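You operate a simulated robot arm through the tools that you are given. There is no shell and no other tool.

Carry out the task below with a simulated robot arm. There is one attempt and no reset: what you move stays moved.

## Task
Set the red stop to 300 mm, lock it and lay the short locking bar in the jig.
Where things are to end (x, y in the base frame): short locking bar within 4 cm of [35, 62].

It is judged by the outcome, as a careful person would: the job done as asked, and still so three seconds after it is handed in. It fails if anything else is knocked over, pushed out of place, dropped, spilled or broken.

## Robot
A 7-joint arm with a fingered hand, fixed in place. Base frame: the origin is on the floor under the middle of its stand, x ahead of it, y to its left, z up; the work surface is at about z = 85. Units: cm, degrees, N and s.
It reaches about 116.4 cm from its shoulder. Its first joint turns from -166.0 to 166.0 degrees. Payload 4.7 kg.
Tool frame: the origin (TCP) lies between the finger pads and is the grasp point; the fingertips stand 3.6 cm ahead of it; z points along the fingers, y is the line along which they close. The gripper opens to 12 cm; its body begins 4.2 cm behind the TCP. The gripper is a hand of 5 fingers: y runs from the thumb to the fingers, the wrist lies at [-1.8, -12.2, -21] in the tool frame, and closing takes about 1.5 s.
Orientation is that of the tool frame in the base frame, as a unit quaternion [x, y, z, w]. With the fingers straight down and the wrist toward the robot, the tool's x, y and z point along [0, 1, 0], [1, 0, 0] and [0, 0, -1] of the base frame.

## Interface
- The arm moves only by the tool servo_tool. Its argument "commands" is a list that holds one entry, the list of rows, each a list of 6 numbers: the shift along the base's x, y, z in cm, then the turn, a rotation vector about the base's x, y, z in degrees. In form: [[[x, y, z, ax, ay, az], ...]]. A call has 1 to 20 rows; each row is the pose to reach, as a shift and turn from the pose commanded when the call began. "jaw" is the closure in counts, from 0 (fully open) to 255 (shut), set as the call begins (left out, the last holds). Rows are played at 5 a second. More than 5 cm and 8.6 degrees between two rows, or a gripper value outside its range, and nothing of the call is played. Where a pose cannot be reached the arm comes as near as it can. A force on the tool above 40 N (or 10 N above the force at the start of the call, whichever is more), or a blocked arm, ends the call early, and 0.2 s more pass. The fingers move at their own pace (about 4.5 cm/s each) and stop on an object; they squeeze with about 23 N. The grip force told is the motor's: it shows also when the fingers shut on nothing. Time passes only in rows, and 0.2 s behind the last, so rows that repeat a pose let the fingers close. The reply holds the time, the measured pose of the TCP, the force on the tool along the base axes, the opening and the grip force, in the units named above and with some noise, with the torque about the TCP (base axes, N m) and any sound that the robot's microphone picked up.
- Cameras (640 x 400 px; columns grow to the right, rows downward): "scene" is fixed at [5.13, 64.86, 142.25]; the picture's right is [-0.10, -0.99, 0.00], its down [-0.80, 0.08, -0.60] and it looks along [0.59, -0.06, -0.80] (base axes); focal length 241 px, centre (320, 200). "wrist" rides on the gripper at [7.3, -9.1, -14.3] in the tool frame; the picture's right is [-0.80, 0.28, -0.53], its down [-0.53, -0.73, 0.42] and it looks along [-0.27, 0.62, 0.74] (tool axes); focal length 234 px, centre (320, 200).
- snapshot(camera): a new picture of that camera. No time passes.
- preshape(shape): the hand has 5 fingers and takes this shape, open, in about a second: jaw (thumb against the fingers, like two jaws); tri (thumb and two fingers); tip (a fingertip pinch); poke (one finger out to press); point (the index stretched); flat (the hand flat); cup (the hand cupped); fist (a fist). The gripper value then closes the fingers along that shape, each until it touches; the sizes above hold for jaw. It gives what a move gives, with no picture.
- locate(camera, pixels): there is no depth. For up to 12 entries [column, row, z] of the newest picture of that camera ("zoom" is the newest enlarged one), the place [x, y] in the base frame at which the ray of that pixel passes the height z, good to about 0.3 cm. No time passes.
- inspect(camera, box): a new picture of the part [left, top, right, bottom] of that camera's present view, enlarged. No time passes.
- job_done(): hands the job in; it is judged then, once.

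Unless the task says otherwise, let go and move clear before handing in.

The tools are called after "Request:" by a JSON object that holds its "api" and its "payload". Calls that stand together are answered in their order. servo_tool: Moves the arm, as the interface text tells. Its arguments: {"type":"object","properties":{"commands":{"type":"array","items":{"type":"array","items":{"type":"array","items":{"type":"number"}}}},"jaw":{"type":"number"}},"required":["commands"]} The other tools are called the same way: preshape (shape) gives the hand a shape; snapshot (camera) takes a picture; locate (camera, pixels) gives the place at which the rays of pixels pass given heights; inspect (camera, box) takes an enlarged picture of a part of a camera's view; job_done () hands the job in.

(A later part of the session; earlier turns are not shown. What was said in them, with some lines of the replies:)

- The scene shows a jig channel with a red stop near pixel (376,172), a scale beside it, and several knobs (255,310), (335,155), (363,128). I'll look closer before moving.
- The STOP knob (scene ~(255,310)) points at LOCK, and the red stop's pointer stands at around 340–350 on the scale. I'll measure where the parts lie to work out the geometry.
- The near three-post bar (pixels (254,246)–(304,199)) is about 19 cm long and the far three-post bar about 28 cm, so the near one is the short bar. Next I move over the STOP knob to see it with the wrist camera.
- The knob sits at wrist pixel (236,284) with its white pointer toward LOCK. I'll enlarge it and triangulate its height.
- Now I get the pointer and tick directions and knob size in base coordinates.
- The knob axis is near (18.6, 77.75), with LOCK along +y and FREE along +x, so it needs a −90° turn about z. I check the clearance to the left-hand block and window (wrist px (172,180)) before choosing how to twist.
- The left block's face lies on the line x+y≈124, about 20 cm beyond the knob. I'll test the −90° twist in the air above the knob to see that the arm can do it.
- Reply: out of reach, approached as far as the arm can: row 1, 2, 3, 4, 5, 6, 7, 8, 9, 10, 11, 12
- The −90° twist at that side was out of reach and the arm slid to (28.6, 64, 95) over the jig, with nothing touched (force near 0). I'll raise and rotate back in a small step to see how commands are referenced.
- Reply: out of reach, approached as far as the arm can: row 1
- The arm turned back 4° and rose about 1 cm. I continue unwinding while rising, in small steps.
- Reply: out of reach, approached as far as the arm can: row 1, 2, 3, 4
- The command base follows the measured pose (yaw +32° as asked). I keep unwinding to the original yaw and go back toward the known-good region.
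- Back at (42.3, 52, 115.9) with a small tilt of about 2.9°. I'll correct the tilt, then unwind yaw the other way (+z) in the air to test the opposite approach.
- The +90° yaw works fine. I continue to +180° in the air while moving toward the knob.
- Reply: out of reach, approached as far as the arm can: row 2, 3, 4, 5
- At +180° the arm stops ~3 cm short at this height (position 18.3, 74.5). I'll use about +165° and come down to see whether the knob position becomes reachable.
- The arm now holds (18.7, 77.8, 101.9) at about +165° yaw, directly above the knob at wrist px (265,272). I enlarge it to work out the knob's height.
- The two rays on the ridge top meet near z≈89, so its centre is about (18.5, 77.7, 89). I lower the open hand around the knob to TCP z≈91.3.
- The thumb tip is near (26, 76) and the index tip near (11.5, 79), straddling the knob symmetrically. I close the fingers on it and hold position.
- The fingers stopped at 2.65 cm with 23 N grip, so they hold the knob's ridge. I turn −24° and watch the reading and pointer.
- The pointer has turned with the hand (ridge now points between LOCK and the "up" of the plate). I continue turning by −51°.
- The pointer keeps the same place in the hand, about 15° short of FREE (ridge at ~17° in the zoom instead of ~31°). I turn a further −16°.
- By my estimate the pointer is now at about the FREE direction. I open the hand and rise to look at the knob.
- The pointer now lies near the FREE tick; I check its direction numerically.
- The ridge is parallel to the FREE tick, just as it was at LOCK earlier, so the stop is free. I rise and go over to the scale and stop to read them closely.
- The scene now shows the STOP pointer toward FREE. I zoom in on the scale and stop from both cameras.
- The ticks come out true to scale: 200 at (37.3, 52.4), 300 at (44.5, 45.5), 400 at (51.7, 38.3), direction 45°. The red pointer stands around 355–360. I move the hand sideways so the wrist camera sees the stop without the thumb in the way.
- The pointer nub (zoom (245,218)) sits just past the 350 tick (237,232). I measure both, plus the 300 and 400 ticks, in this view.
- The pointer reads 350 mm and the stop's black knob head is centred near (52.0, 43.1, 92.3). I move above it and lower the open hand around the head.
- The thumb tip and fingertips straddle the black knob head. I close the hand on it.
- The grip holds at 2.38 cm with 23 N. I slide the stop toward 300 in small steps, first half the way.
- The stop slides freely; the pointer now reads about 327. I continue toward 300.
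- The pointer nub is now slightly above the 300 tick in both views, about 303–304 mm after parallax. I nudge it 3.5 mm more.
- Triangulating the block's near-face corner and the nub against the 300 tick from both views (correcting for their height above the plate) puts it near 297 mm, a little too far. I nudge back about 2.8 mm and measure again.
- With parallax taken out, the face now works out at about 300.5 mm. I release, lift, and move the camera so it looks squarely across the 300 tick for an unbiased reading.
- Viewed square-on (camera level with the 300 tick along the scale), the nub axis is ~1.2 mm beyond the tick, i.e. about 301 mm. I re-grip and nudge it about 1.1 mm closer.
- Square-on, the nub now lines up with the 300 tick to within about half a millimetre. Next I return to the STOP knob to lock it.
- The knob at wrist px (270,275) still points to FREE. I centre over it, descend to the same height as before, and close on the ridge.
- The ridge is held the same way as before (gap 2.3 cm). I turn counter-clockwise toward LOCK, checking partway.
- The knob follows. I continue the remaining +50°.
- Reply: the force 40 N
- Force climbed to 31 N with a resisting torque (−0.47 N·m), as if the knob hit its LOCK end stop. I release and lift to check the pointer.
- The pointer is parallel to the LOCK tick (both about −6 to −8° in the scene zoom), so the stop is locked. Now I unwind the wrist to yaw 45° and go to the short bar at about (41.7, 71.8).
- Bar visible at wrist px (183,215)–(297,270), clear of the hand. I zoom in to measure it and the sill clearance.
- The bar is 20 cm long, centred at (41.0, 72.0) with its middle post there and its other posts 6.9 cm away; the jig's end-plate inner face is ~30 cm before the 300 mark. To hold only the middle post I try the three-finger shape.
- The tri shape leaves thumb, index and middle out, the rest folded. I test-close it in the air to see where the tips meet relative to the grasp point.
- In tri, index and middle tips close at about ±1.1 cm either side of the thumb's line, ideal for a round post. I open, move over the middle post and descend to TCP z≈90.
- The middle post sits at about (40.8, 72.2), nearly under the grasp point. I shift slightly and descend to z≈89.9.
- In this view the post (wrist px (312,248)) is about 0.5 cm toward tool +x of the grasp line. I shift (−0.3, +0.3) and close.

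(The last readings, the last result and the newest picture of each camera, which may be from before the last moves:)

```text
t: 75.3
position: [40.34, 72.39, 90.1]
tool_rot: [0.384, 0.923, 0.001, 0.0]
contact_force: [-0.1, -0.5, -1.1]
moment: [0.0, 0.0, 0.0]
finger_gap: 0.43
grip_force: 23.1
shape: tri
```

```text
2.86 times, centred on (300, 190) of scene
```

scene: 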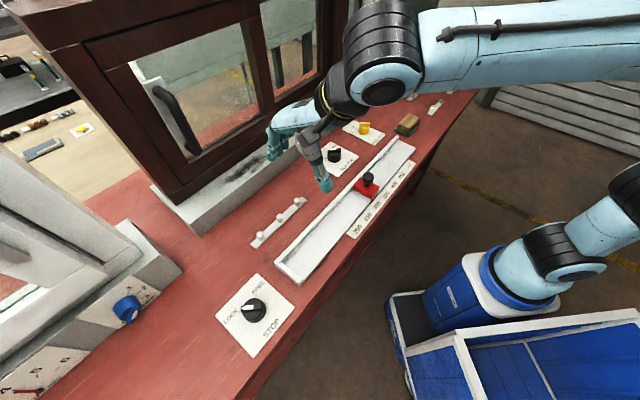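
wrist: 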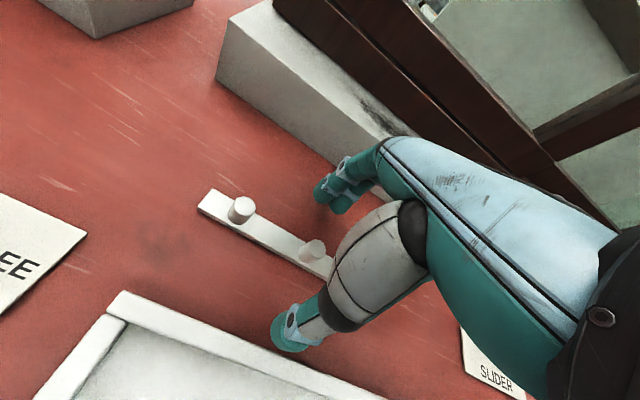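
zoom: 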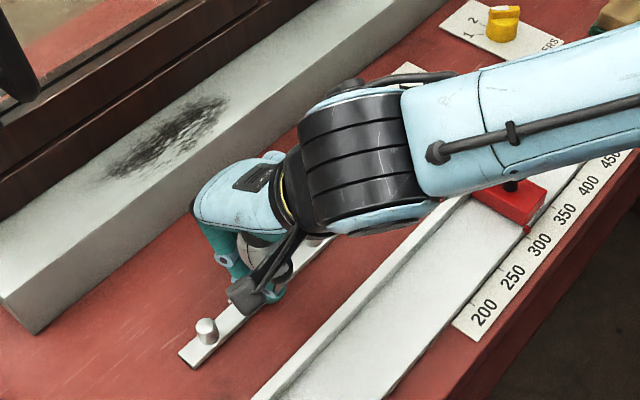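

The gap closed to 0.43 cm, less than the post's width, so the fingers slipped beside it rather than around it. I look closer before reopening.

Request:
{"api": "inspect", "payload": {"camera": "wrist", "box": [285, 215, 365, 285]}}

Request:
{"api": "inspect", "payload": {"camera": "scene", "box": [270, 190, 330, 240]}}

```text
5.71 times, centred on (325, 250) of wrist
```

zoom: 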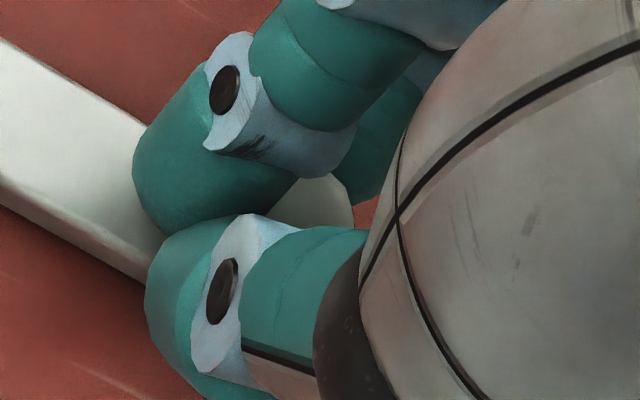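

```text
8.00 times, centred on (300, 215) of scene
```

zoom: 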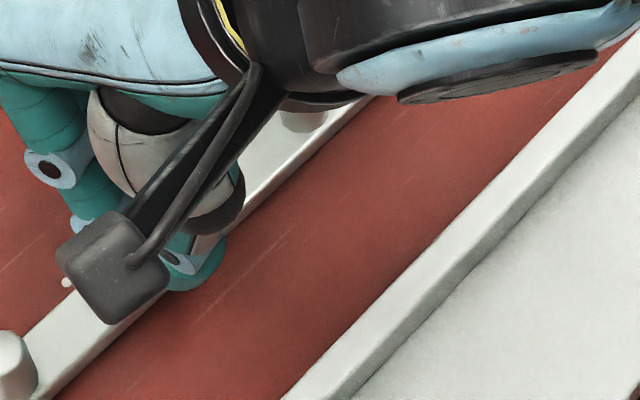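

The post is ~0.4 cm off the thumb line (index slid past its side). I reopen, shift back by (+0.25, −0.25) and close again.

Request:
{"api": "servo_tool", "payload": {"commands": [[[0, 0, 0, 0, 0, 0], [0, 0, 0, 0, 0, 0], [0, 0, 0, 0, 0, 0], [0, 0, 0, 0, 0, 0], [0, 0, 0, 0, 0, 0], [0.25, -0.25, 0, 0, 0, 0], [0.25, -0.25, 0, 0, 0, 0]]], "jaw": 80}}

Request:
{"api": "inspect", "payload": {"camera": "wrist", "box": [240, 180, 380, 320]}}

```text
t: 76.9
position: [40.7, 72.14, 90.06]
tool_rot: [0.383, 0.924, 0.001, 0.0]
contact_force: [0.9, -0.2, -0.7]
moment: [0.02, 0.01, 0.0]
finger_gap: 8.21
grip_force: 0.2
shape: tri
```

```text
2.86 times, centred on (310, 250) of wrist
```

zoom: 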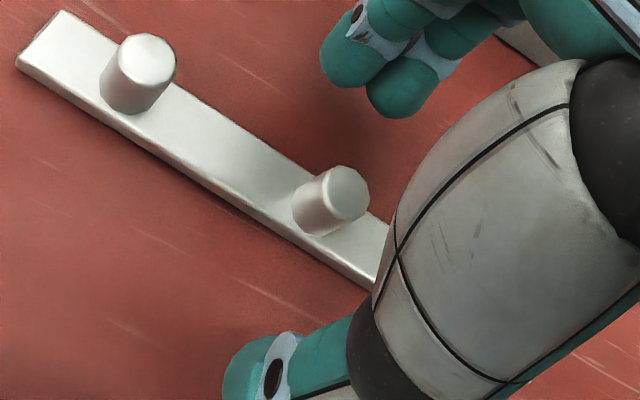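

The post top is now at tool (0.06, 0.05), right on the closing centre. I close.

Request:
{"api": "servo_tool", "payload": {"commands": [[[0, 0, 0, 0, 0, 0], [0, 0, 0, 0, 0, 0], [0, 0, 0, 0, 0, 0], [0, 0, 0, 0, 0, 0], [0, 0, 0, 0, 0, 0], [0, 0, 0, 0, 0, 0], [0, 0, 0, 0, 0, 0], [0, 0, 0, 0, 0, 0]]], "jaw": 255}}

Request:
{"api": "inspect", "payload": {"camera": "wrist", "box": [240, 180, 380, 320]}}

```text
t: 78.7
position: [40.71, 72.06, 90.21]
tool_rot: [0.383, 0.924, 0.0, 0.0]
contact_force: [-0.8, 0.0, 0.7]
moment: [-0.01, -0.01, -0.03]
finger_gap: 0.78
grip_force: 23.5
shape: tri
```

```text
2.86 times, centred on (310, 250) of wrist
```

zoom: 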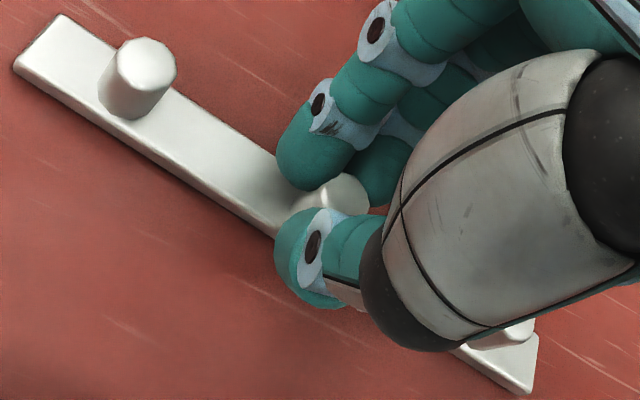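

The thumb, index and middle now enclose the post in a three-point hold (gap 0.78 cm). I test-lift 2 cm.

Request:
{"api": "servo_tool", "payload": {"commands": [[[0, 0, 0.3, 0, 0, 0], [0, 0, 0.6, 0, 0, 0], [0, 0, 1, 0, 0, 0], [0, 0, 1.5, 0, 0, 0], [0, 0, 2, 0, 0, 0], [0, 0, 2, 0, 0, 0]]]}}

Request:
{"api": "inspect", "payload": {"camera": "wrist", "box": [200, 160, 400, 340]}}

Request:
{"api": "inspect", "payload": {"camera": "scene", "box": [220, 140, 360, 270]}}

```text
t: 80.1
position: [40.66, 72.2, 92.07]
tool_rot: [0.383, 0.924, -0.001, 0.0]
contact_force: [0.4, -0.7, -1.8]
moment: [0.01, 0.01, -0.01]
finger_gap: 0.79
grip_force: 23.2
shape: tri
```

```text
2.22 times, centred on (300, 250) of wrist
```

zoom: 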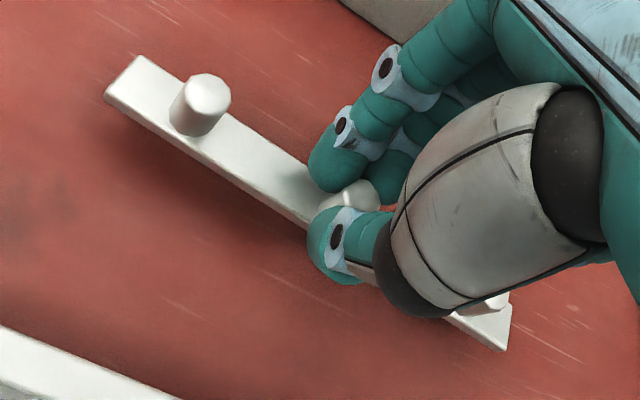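

```text
3.08 times, centred on (290, 205) of scene
```

zoom: 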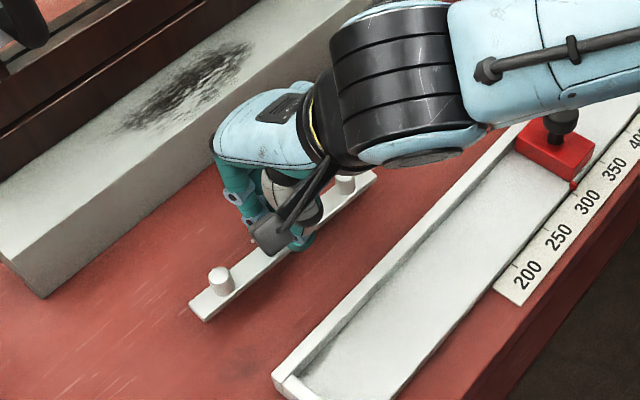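

The bar is lifted level with a clear shadow beneath. I raise it further and carry it over the jig's near section.

Request:
{"api": "servo_tool", "payload": {"commands": [[[0, 0, 1.5, 0, 0, 0], [0, 0, 3, 0, 0, 0], [0, 0, 4.5, 0, 0, 0], [0, 0, 6, 0, 0, 0], [-0.8, -1.4, 6, 0, 0, 0], [-1.6, -2.8, 6, 0, 0, 0], [-2.4, -4.2, 6, 0, 0, 0], [-3.2, -5.6, 6, 0, 0, 0], [-4, -7, 6, 0, 0, 0], [-4.8, -8.4, 6, 0, 0, 0], [-5.6, -9.8, 6, 0, 0, 0], [-6.4, -11, 6, 0, 0, 0], [-6.4, -11, 6, 0, 0, 0]]]}}

Request:
{"api": "snapshot", "payload": {"camera": "wrist"}}

Request:
{"api": "snapshot", "payload": {"camera": "scene"}}

```text
t: 82.9
position: [34.14, 61.27, 98.09]
tool_rot: [0.383, 0.924, 0.001, 0.0]
contact_force: [0.0, 0.6, -1.3]
moment: [-0.04, -0.03, -0.01]
finger_gap: 0.77
grip_force: 23.8
shape: tri
```

```text
taken
```

wrist: 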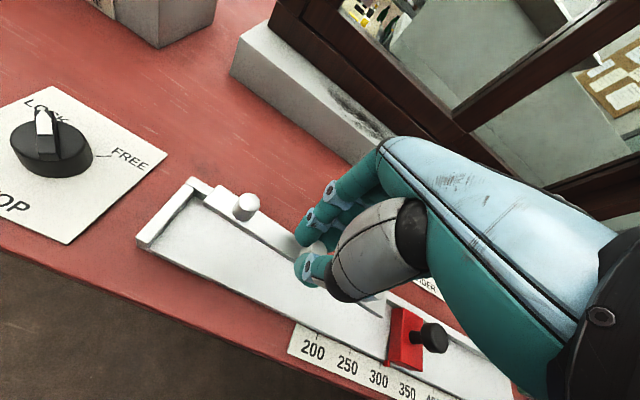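

```text
taken
```

scene: 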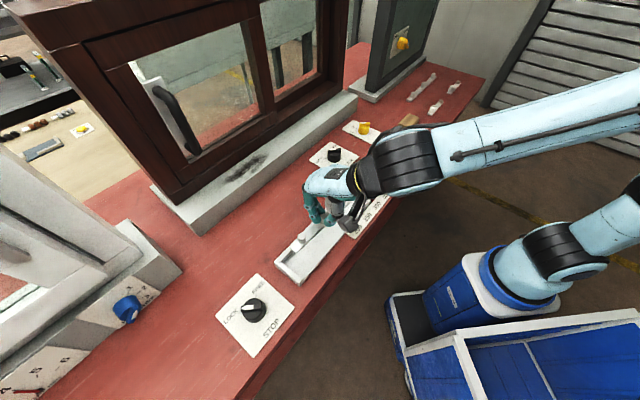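

The bar now hangs over the jig. I zoom to check how it lines up with the fence and end plate.

Request:
{"api": "inspect", "payload": {"camera": "wrist", "box": [125, 160, 285, 280]}}

Request:
{"api": "inspect", "payload": {"camera": "scene", "box": [260, 200, 370, 290]}}

```text
3.33 times, centred on (205, 220) of wrist
```

zoom: 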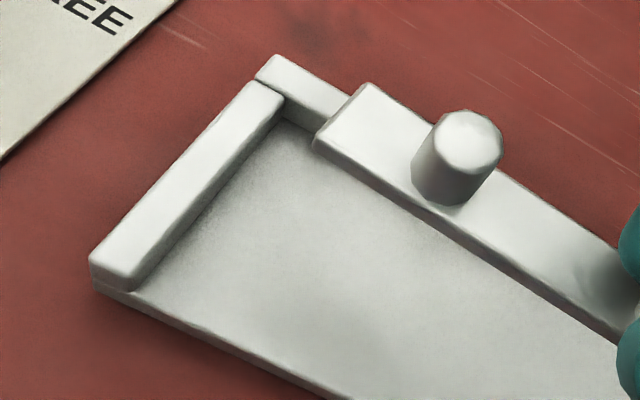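

```text
4.44 times, centred on (315, 245) of scene
```

zoom: 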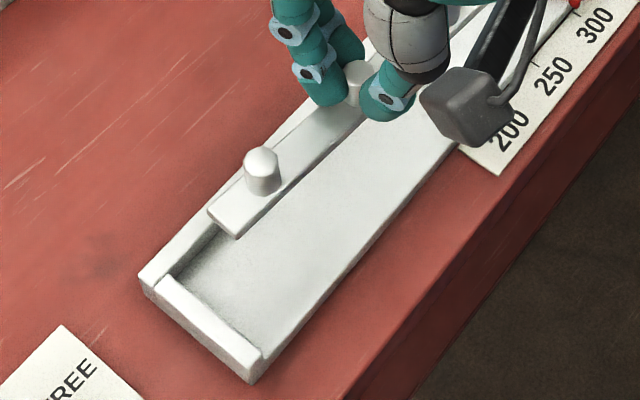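

Request:
{"api": "locate", "payload": {"camera": "wrist", "pixels": [[192.1, 176.5, 88], [185.5, 183.1, 88], [204, 195, 88], [194, 186, 88], [136, 237.5, 88], [146.5, 243.5, 88], [149, 247, 86.6], [196, 196, 86.6], [205, 202, 91.5], [219, 185, 91.5]]}}

Request:
{"api": "locate", "payload": {"camera": "zoom", "pixels": [[140, 272, 88], [155, 285, 88], [175, 275, 88], [262, 352, 88], [250, 372, 88], [208, 207, 92.3], [237, 237, 92], [180, 283, 86.6], [272, 350, 86.6]]}}

```text
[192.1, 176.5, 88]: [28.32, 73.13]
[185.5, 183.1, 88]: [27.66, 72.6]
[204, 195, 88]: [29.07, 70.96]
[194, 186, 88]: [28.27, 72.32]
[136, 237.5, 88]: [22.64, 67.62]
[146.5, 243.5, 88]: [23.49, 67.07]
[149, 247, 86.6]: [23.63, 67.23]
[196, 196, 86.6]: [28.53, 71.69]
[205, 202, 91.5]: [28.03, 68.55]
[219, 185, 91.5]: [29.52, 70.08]
```

```text
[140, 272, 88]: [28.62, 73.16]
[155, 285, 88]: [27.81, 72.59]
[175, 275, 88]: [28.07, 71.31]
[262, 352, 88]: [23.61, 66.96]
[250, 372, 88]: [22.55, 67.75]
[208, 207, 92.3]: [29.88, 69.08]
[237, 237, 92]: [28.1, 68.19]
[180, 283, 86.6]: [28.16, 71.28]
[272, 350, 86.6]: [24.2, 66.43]
```

Request:
{"api": "locate", "payload": {"camera": "wrist", "pixels": [[204, 200, 93.5], [218, 186, 93.5], [247, 201, 96], [316, 248, 96], [300, 268, 93], [204, 203, 93]]}}

Request:
{"api": "locate", "payload": {"camera": "zoom", "pixels": [[208, 207, 93.5], [237, 234, 93.5], [263, 158, 96], [357, 75, 96]]}}

```text
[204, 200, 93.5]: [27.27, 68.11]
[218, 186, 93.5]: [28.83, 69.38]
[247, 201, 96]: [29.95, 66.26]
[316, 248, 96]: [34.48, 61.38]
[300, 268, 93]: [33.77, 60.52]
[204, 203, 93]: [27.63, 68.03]
```

```text
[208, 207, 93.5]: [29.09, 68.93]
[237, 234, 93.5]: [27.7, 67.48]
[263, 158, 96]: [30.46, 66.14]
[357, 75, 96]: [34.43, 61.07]
```

The bar's axis is skewed about 5° to the channel (near end toward the fence) but its centre is at (34.4, 61.2). I rotate +5° to align and lower to just above the jig floor.

Request:
{"api": "servo_tool", "payload": {"commands": [[[0.1, 0.1, 0, 0, 0, 2.5], [0.2, 0.2, 0, 0, 0, 5], [0.2, 0.2, -1.5, 0, 0, 5], [0.2, 0.2, -3, 0, 0, 5], [0.2, 0.2, -4, 0, 0, 5], [0.2, 0.2, -5, 0, 0, 5], [0.2, 0.2, -5, 0, 0, 5]]]}}

Request:
{"api": "snapshot", "payload": {"camera": "wrist"}}

Request:
{"api": "inspect", "payload": {"camera": "scene", "box": [260, 180, 390, 290]}}

```text
t: 84.5
position: [34.43, 61.48, 92.97]
tool_rot: [0.343, 0.939, 0.001, -0.001]
contact_force: [-0.5, 0.2, -1.0]
moment: [0.0, 0.01, -0.01]
finger_gap: 0.79
grip_force: 23.6
shape: tri
```

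```text
taken
```

wrist: 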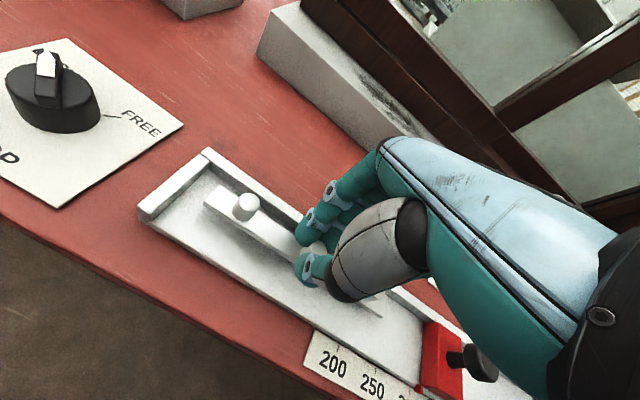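

```text
3.64 times, centred on (325, 235) of scene
```

zoom: 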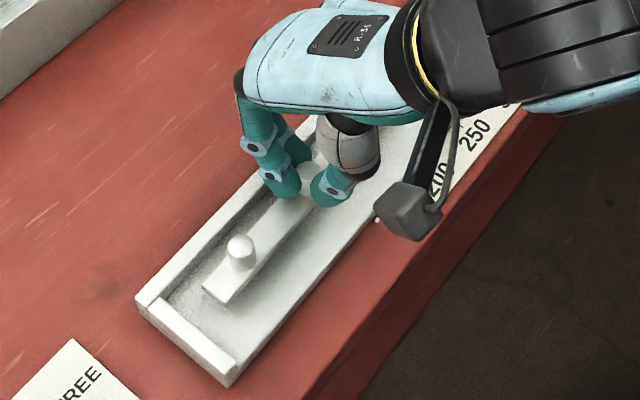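

The bar sits inside the channel, parallel to the fence, about 1 cm above the floor. I lower slowly and watch for contact force.

Request:
{"api": "servo_tool", "payload": {"commands": [[[0, 0, -0.25, 0, 0, 0], [0, 0, -0.5, 0, 0, 0], [0, 0, -0.75, 0, 0, 0], [0, 0, -0.9, 0, 0, 0], [0, 0, -0.9, 0, 0, 0]]]}}

Request:
{"api": "inspect", "payload": {"camera": "wrist", "box": [180, 160, 400, 340]}}

```text
t: 85.7
position: [34.45, 61.35, 92.08]
tool_rot: [0.343, 0.939, 0.001, 0.001]
contact_force: [0.1, 0.6, -1.6]
moment: [-0.01, -0.04, 0.03]
finger_gap: 0.78
grip_force: 23.0
shape: tri
```

```text
2.22 times, centred on (290, 250) of wrist
```

zoom: 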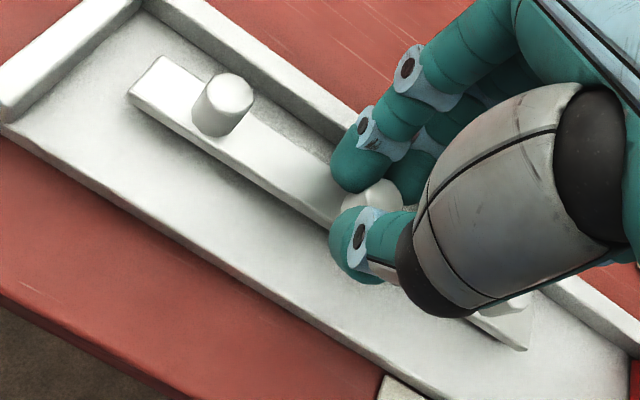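

No contact yet (Fz −1.6 N, the bar's weight). I keep lowering in 1 mm steps.

Request:
{"api": "servo_tool", "payload": {"commands": [[[0, 0, -0.1, 0, 0, 0], [0, 0, -0.2, 0, 0, 0], [0, 0, -0.3, 0, 0, 0], [0, 0, -0.3, 0, 0, 0]]]}}

```text
t: 86.7
position: [34.46, 61.46, 91.79]
tool_rot: [0.343, 0.939, 0.001, -0.001]
contact_force: [0.8, -0.4, -1.2]
moment: [-0.04, -0.02, 0.02]
finger_gap: 0.75
grip_force: 23.1
shape: tri
```

Request:
{"api": "servo_tool", "payload": {"commands": [[[0, 0, -0.1, 0, 0, 0], [0, 0, -0.2, 0, 0, 0], [0, 0, -0.3, 0, 0, 0], [0, 0, -0.3, 0, 0, 0]]]}}

Request:
{"api": "inspect", "payload": {"camera": "wrist", "box": [180, 160, 300, 260]}}

```text
t: 87.7
position: [34.57, 61.4, 91.46]
tool_rot: [0.343, 0.939, 0.001, 0.0]
contact_force: [0.1, -0.3, -1.1]
moment: [0.0, -0.01, -0.01]
finger_gap: 0.76
grip_force: 22.9
shape: tri
```

```text
4.00 times, centred on (240, 210) of wrist
```

zoom: 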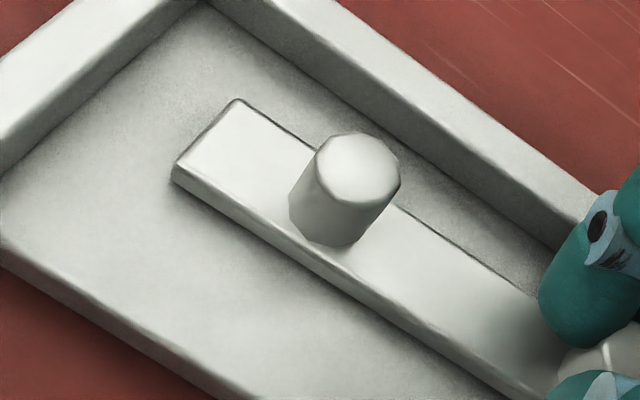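

The bar's edge is nearly on the floor; still no reaction force. Continuing down in 1 mm steps.

Request:
{"api": "servo_tool", "payload": {"commands": [[[0, 0, -0.1, 0, 0, 0], [0, 0, -0.2, 0, 0, 0], [0, 0, -0.2, 0, 0, 0]]]}}

Request:
{"api": "servo_tool", "payload": {"commands": [[[0, 0, -0.1, 0, 0, 0], [0, 0, -0.2, 0, 0, 0], [0, 0, -0.2, 0, 0, 0]]]}}

```text
t: 88.5
position: [34.56, 61.4, 91.4]
tool_rot: [0.343, 0.939, 0.002, 0.0]
contact_force: [-0.2, -1.7, 4.5]
moment: [-0.02, -0.06, -0.02]
finger_gap: 0.81
grip_force: 22.7
shape: tri
```

```text
t: 89.3
position: [34.47, 61.38, 91.38]
tool_rot: [0.343, 0.939, 0.002, -0.001]
contact_force: [1.1, -1.8, 17.2]
moment: [-0.04, -0.06, -0.01]
finger_gap: 0.88
grip_force: 22.5
shape: tri
```

The floor contact shows clearly (Fz +17 N), so the bar is down. I relieve the pressure, open the fingers just enough to free the post without reaching the fence, and lift a little.

Request:
{"api": "servo_tool", "payload": {"commands": [[[0, 0, 0.2, 0, 0, 0], [0, 0, 0.35, 0, 0, 0]]]}}

Request:
{"api": "servo_tool", "payload": {"commands": [[[0, 0, 0, 0, 0, 0], [0, 0, 0, 0, 0, 0], [0, 0, 0, 0, 0, 0], [0, 0, 0, 0, 0, 0]]], "jaw": 210}}

Request:
{"api": "inspect", "payload": {"camera": "wrist", "box": [180, 160, 400, 340]}}

Request:
{"api": "inspect", "payload": {"camera": "scene", "box": [260, 180, 390, 290]}}

```text
t: 89.9
position: [34.41, 61.42, 91.48]
tool_rot: [0.342, 0.94, -0.001, 0.0]
contact_force: [-0.9, 1.7, 3.6]
moment: [0.06, -0.04, 0.01]
finger_gap: 0.85
grip_force: 23.0
shape: tri
```

```text
t: 90.9
position: [34.49, 61.53, 91.49]
tool_rot: [0.343, 0.939, 0.0, 0.001]
contact_force: [-0.6, -0.1, -0.7]
moment: [0.03, -0.02, 0.03]
finger_gap: 2.12
grip_force: 0.0
shape: tri
```

```text
2.22 times, centred on (290, 250) of wrist
```

zoom: 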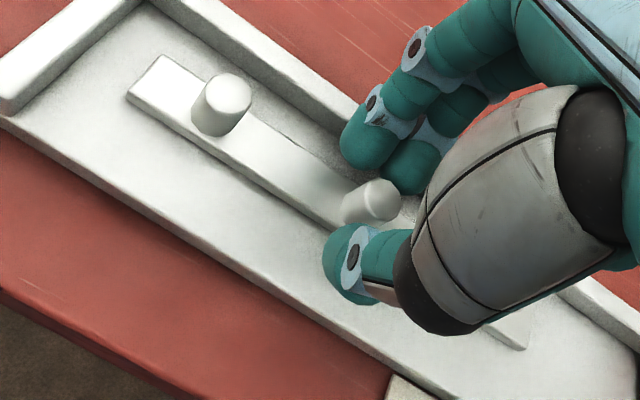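

```text
3.64 times, centred on (325, 235) of scene
```

zoom: 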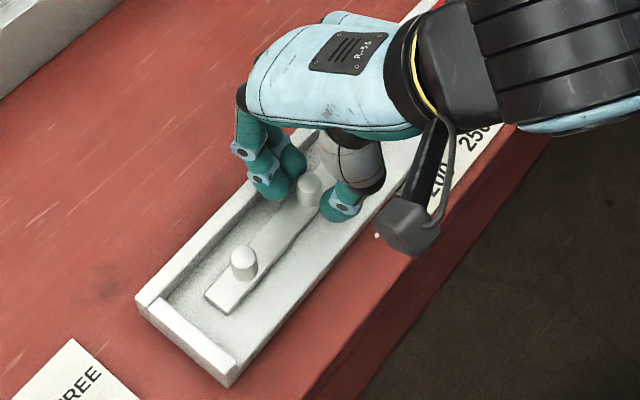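

The fingers are clear of the post on both sides, with no force. I lift straight up.

Request:
{"api": "servo_tool", "payload": {"commands": [[[0, 0, 0.5, 0, 0, 0], [0, 0, 1, 0, 0, 0], [0, 0, 2, 0, 0, 0], [0, 0, 3.5, 0, 0, 0], [0, 0, 5.5, 0, 0, 0], [0, 0, 8, 0, 0, 0], [0, 0, 11, 0, 0, 0], [0, 0, 14, 0, 0, 0], [0, 0, 17, 0, 0, 0], [0, 0, 17, 0, 0, 0]]]}}

Request:
{"api": "snapshot", "payload": {"camera": "wrist"}}

Request:
{"api": "snapshot", "payload": {"camera": "scene"}}

```text
t: 93.1
position: [34.52, 61.51, 108.58]
tool_rot: [0.342, 0.94, 0.001, -0.001]
contact_force: [0.7, 0.4, -0.2]
moment: [0.0, 0.01, 0.01]
finger_gap: 2.09
grip_force: 0.0
shape: tri
```

```text
taken
```

wrist: 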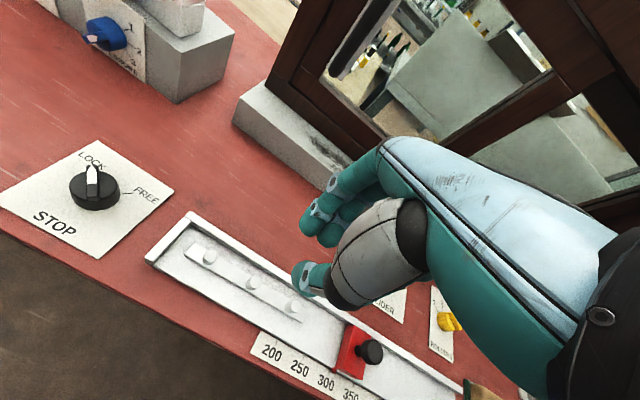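

```text
taken
```

scene: 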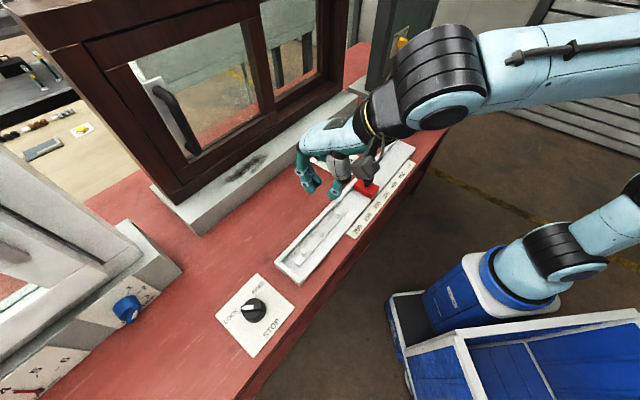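

The bar lies in the jig (wrist px (254,283) is its middle post) and the STOP pointer shows LOCK. I move clear over the scale to re-check the stop reading square-on.

Request:
{"api": "servo_tool", "payload": {"commands": [[[2.5, -2.5, 0, 0, 0, -1], [5, -5, 0, 0, 0, -2], [7.5, -7.5, 0, 0, 0, -3], [10, -10, 0, 0, 0, -4], [12.5, -12.5, -1, 0, 0, -5], [15, -15.5, -2, 0, 0, -5], [17.9, -18.5, -3, 0, 0, -5], [17.9, -18.5, -3, 0, 0, -5]]], "jaw": 0}}

Request:
{"api": "snapshot", "payload": {"camera": "wrist"}}

Request:
{"api": "inspect", "payload": {"camera": "wrist", "box": [150, 240, 250, 320]}}

Request:
{"api": "inspect", "payload": {"camera": "scene", "box": [220, 150, 430, 360]}}

```text
t: 94.9
position: [52.41, 42.86, 105.67]
tool_rot: [0.384, 0.923, 0.001, 0.0]
contact_force: [0.3, 0.4, 0.8]
moment: [-0.01, -0.01, 0.04]
finger_gap: 11.97
grip_force: 0.0
shape: tri
```

```text
taken
```

wrist: 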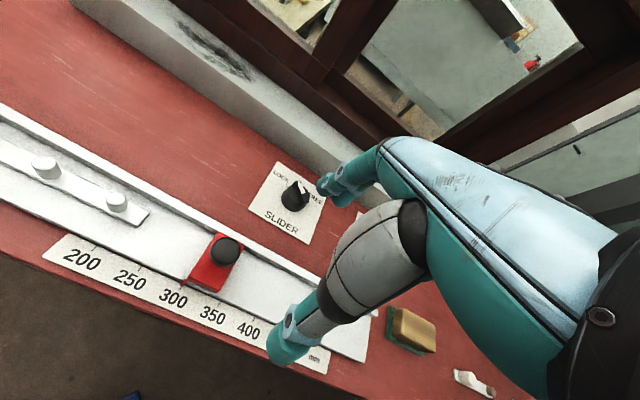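

```text
5.00 times, centred on (200, 280) of wrist
```

zoom: 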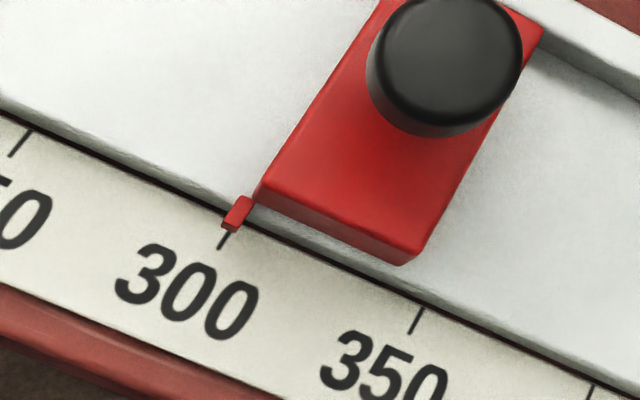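

```text
1.90 times, centred on (325, 255) of scene
```

zoom: 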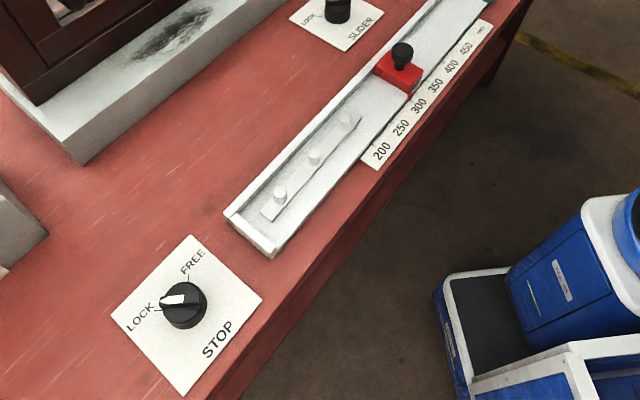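

The nub lines up with the 300 tick, the STOP pointer is along LOCK, and the bar rests in the channel. I make one last check of the bar's centre before handing in.

Request:
{"api": "locate", "payload": {"camera": "zoom", "pixels": [[315, 156, 89.2], [281, 191, 89.2], [347, 116, 89.2]]}}

Request:
{"api": "inspect", "payload": {"camera": "scene", "box": [265, 195, 365, 290]}}

```text
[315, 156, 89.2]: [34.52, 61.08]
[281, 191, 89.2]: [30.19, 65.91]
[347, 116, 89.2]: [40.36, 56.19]
```

```text
4.21 times, centred on (315, 242) of scene
```

zoom: 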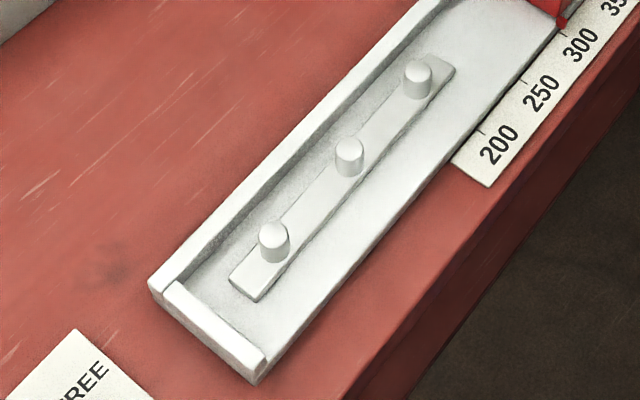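

The bar lies flat in the jig with its middle post at about (34.5, 61.1), roughly 1 cm from the target. The stop reads 300 mm, its knob is on LOCK, and the open hand is clear, so I hand the job in.

Request:
{"api": "job_done", "payload": {}}

```text
The job is handed in.
```

The red stop is set to 300 mm and locked, and the short locking bar is lying flat in the jig. I've handed the job in, and no verdict has come back yet.

- **Stop position:** viewed square-on, the pointer lines up with the 300 mark to within about half a millimetre. I checked it again after locking and it hadn't moved.
- **Lock:** the STOP knob's pointer is along the LOCK mark, and it met firm resistance there. I didn't push on the stop to test that it holds.
- **Bar:** its centre is at about [34.5, 61.1], roughly 1 cm from [35, 62] and well within the 4 cm limit. I took the 20 cm three-post bar to be the short one, since the other three-post bar is about 28 cm.

My first attempt to turn the wrist over the knob was out of reach, and the arm slid down over the jig. It touched nothing. I didn't move anything else on the bench, and the hand is open and clear.
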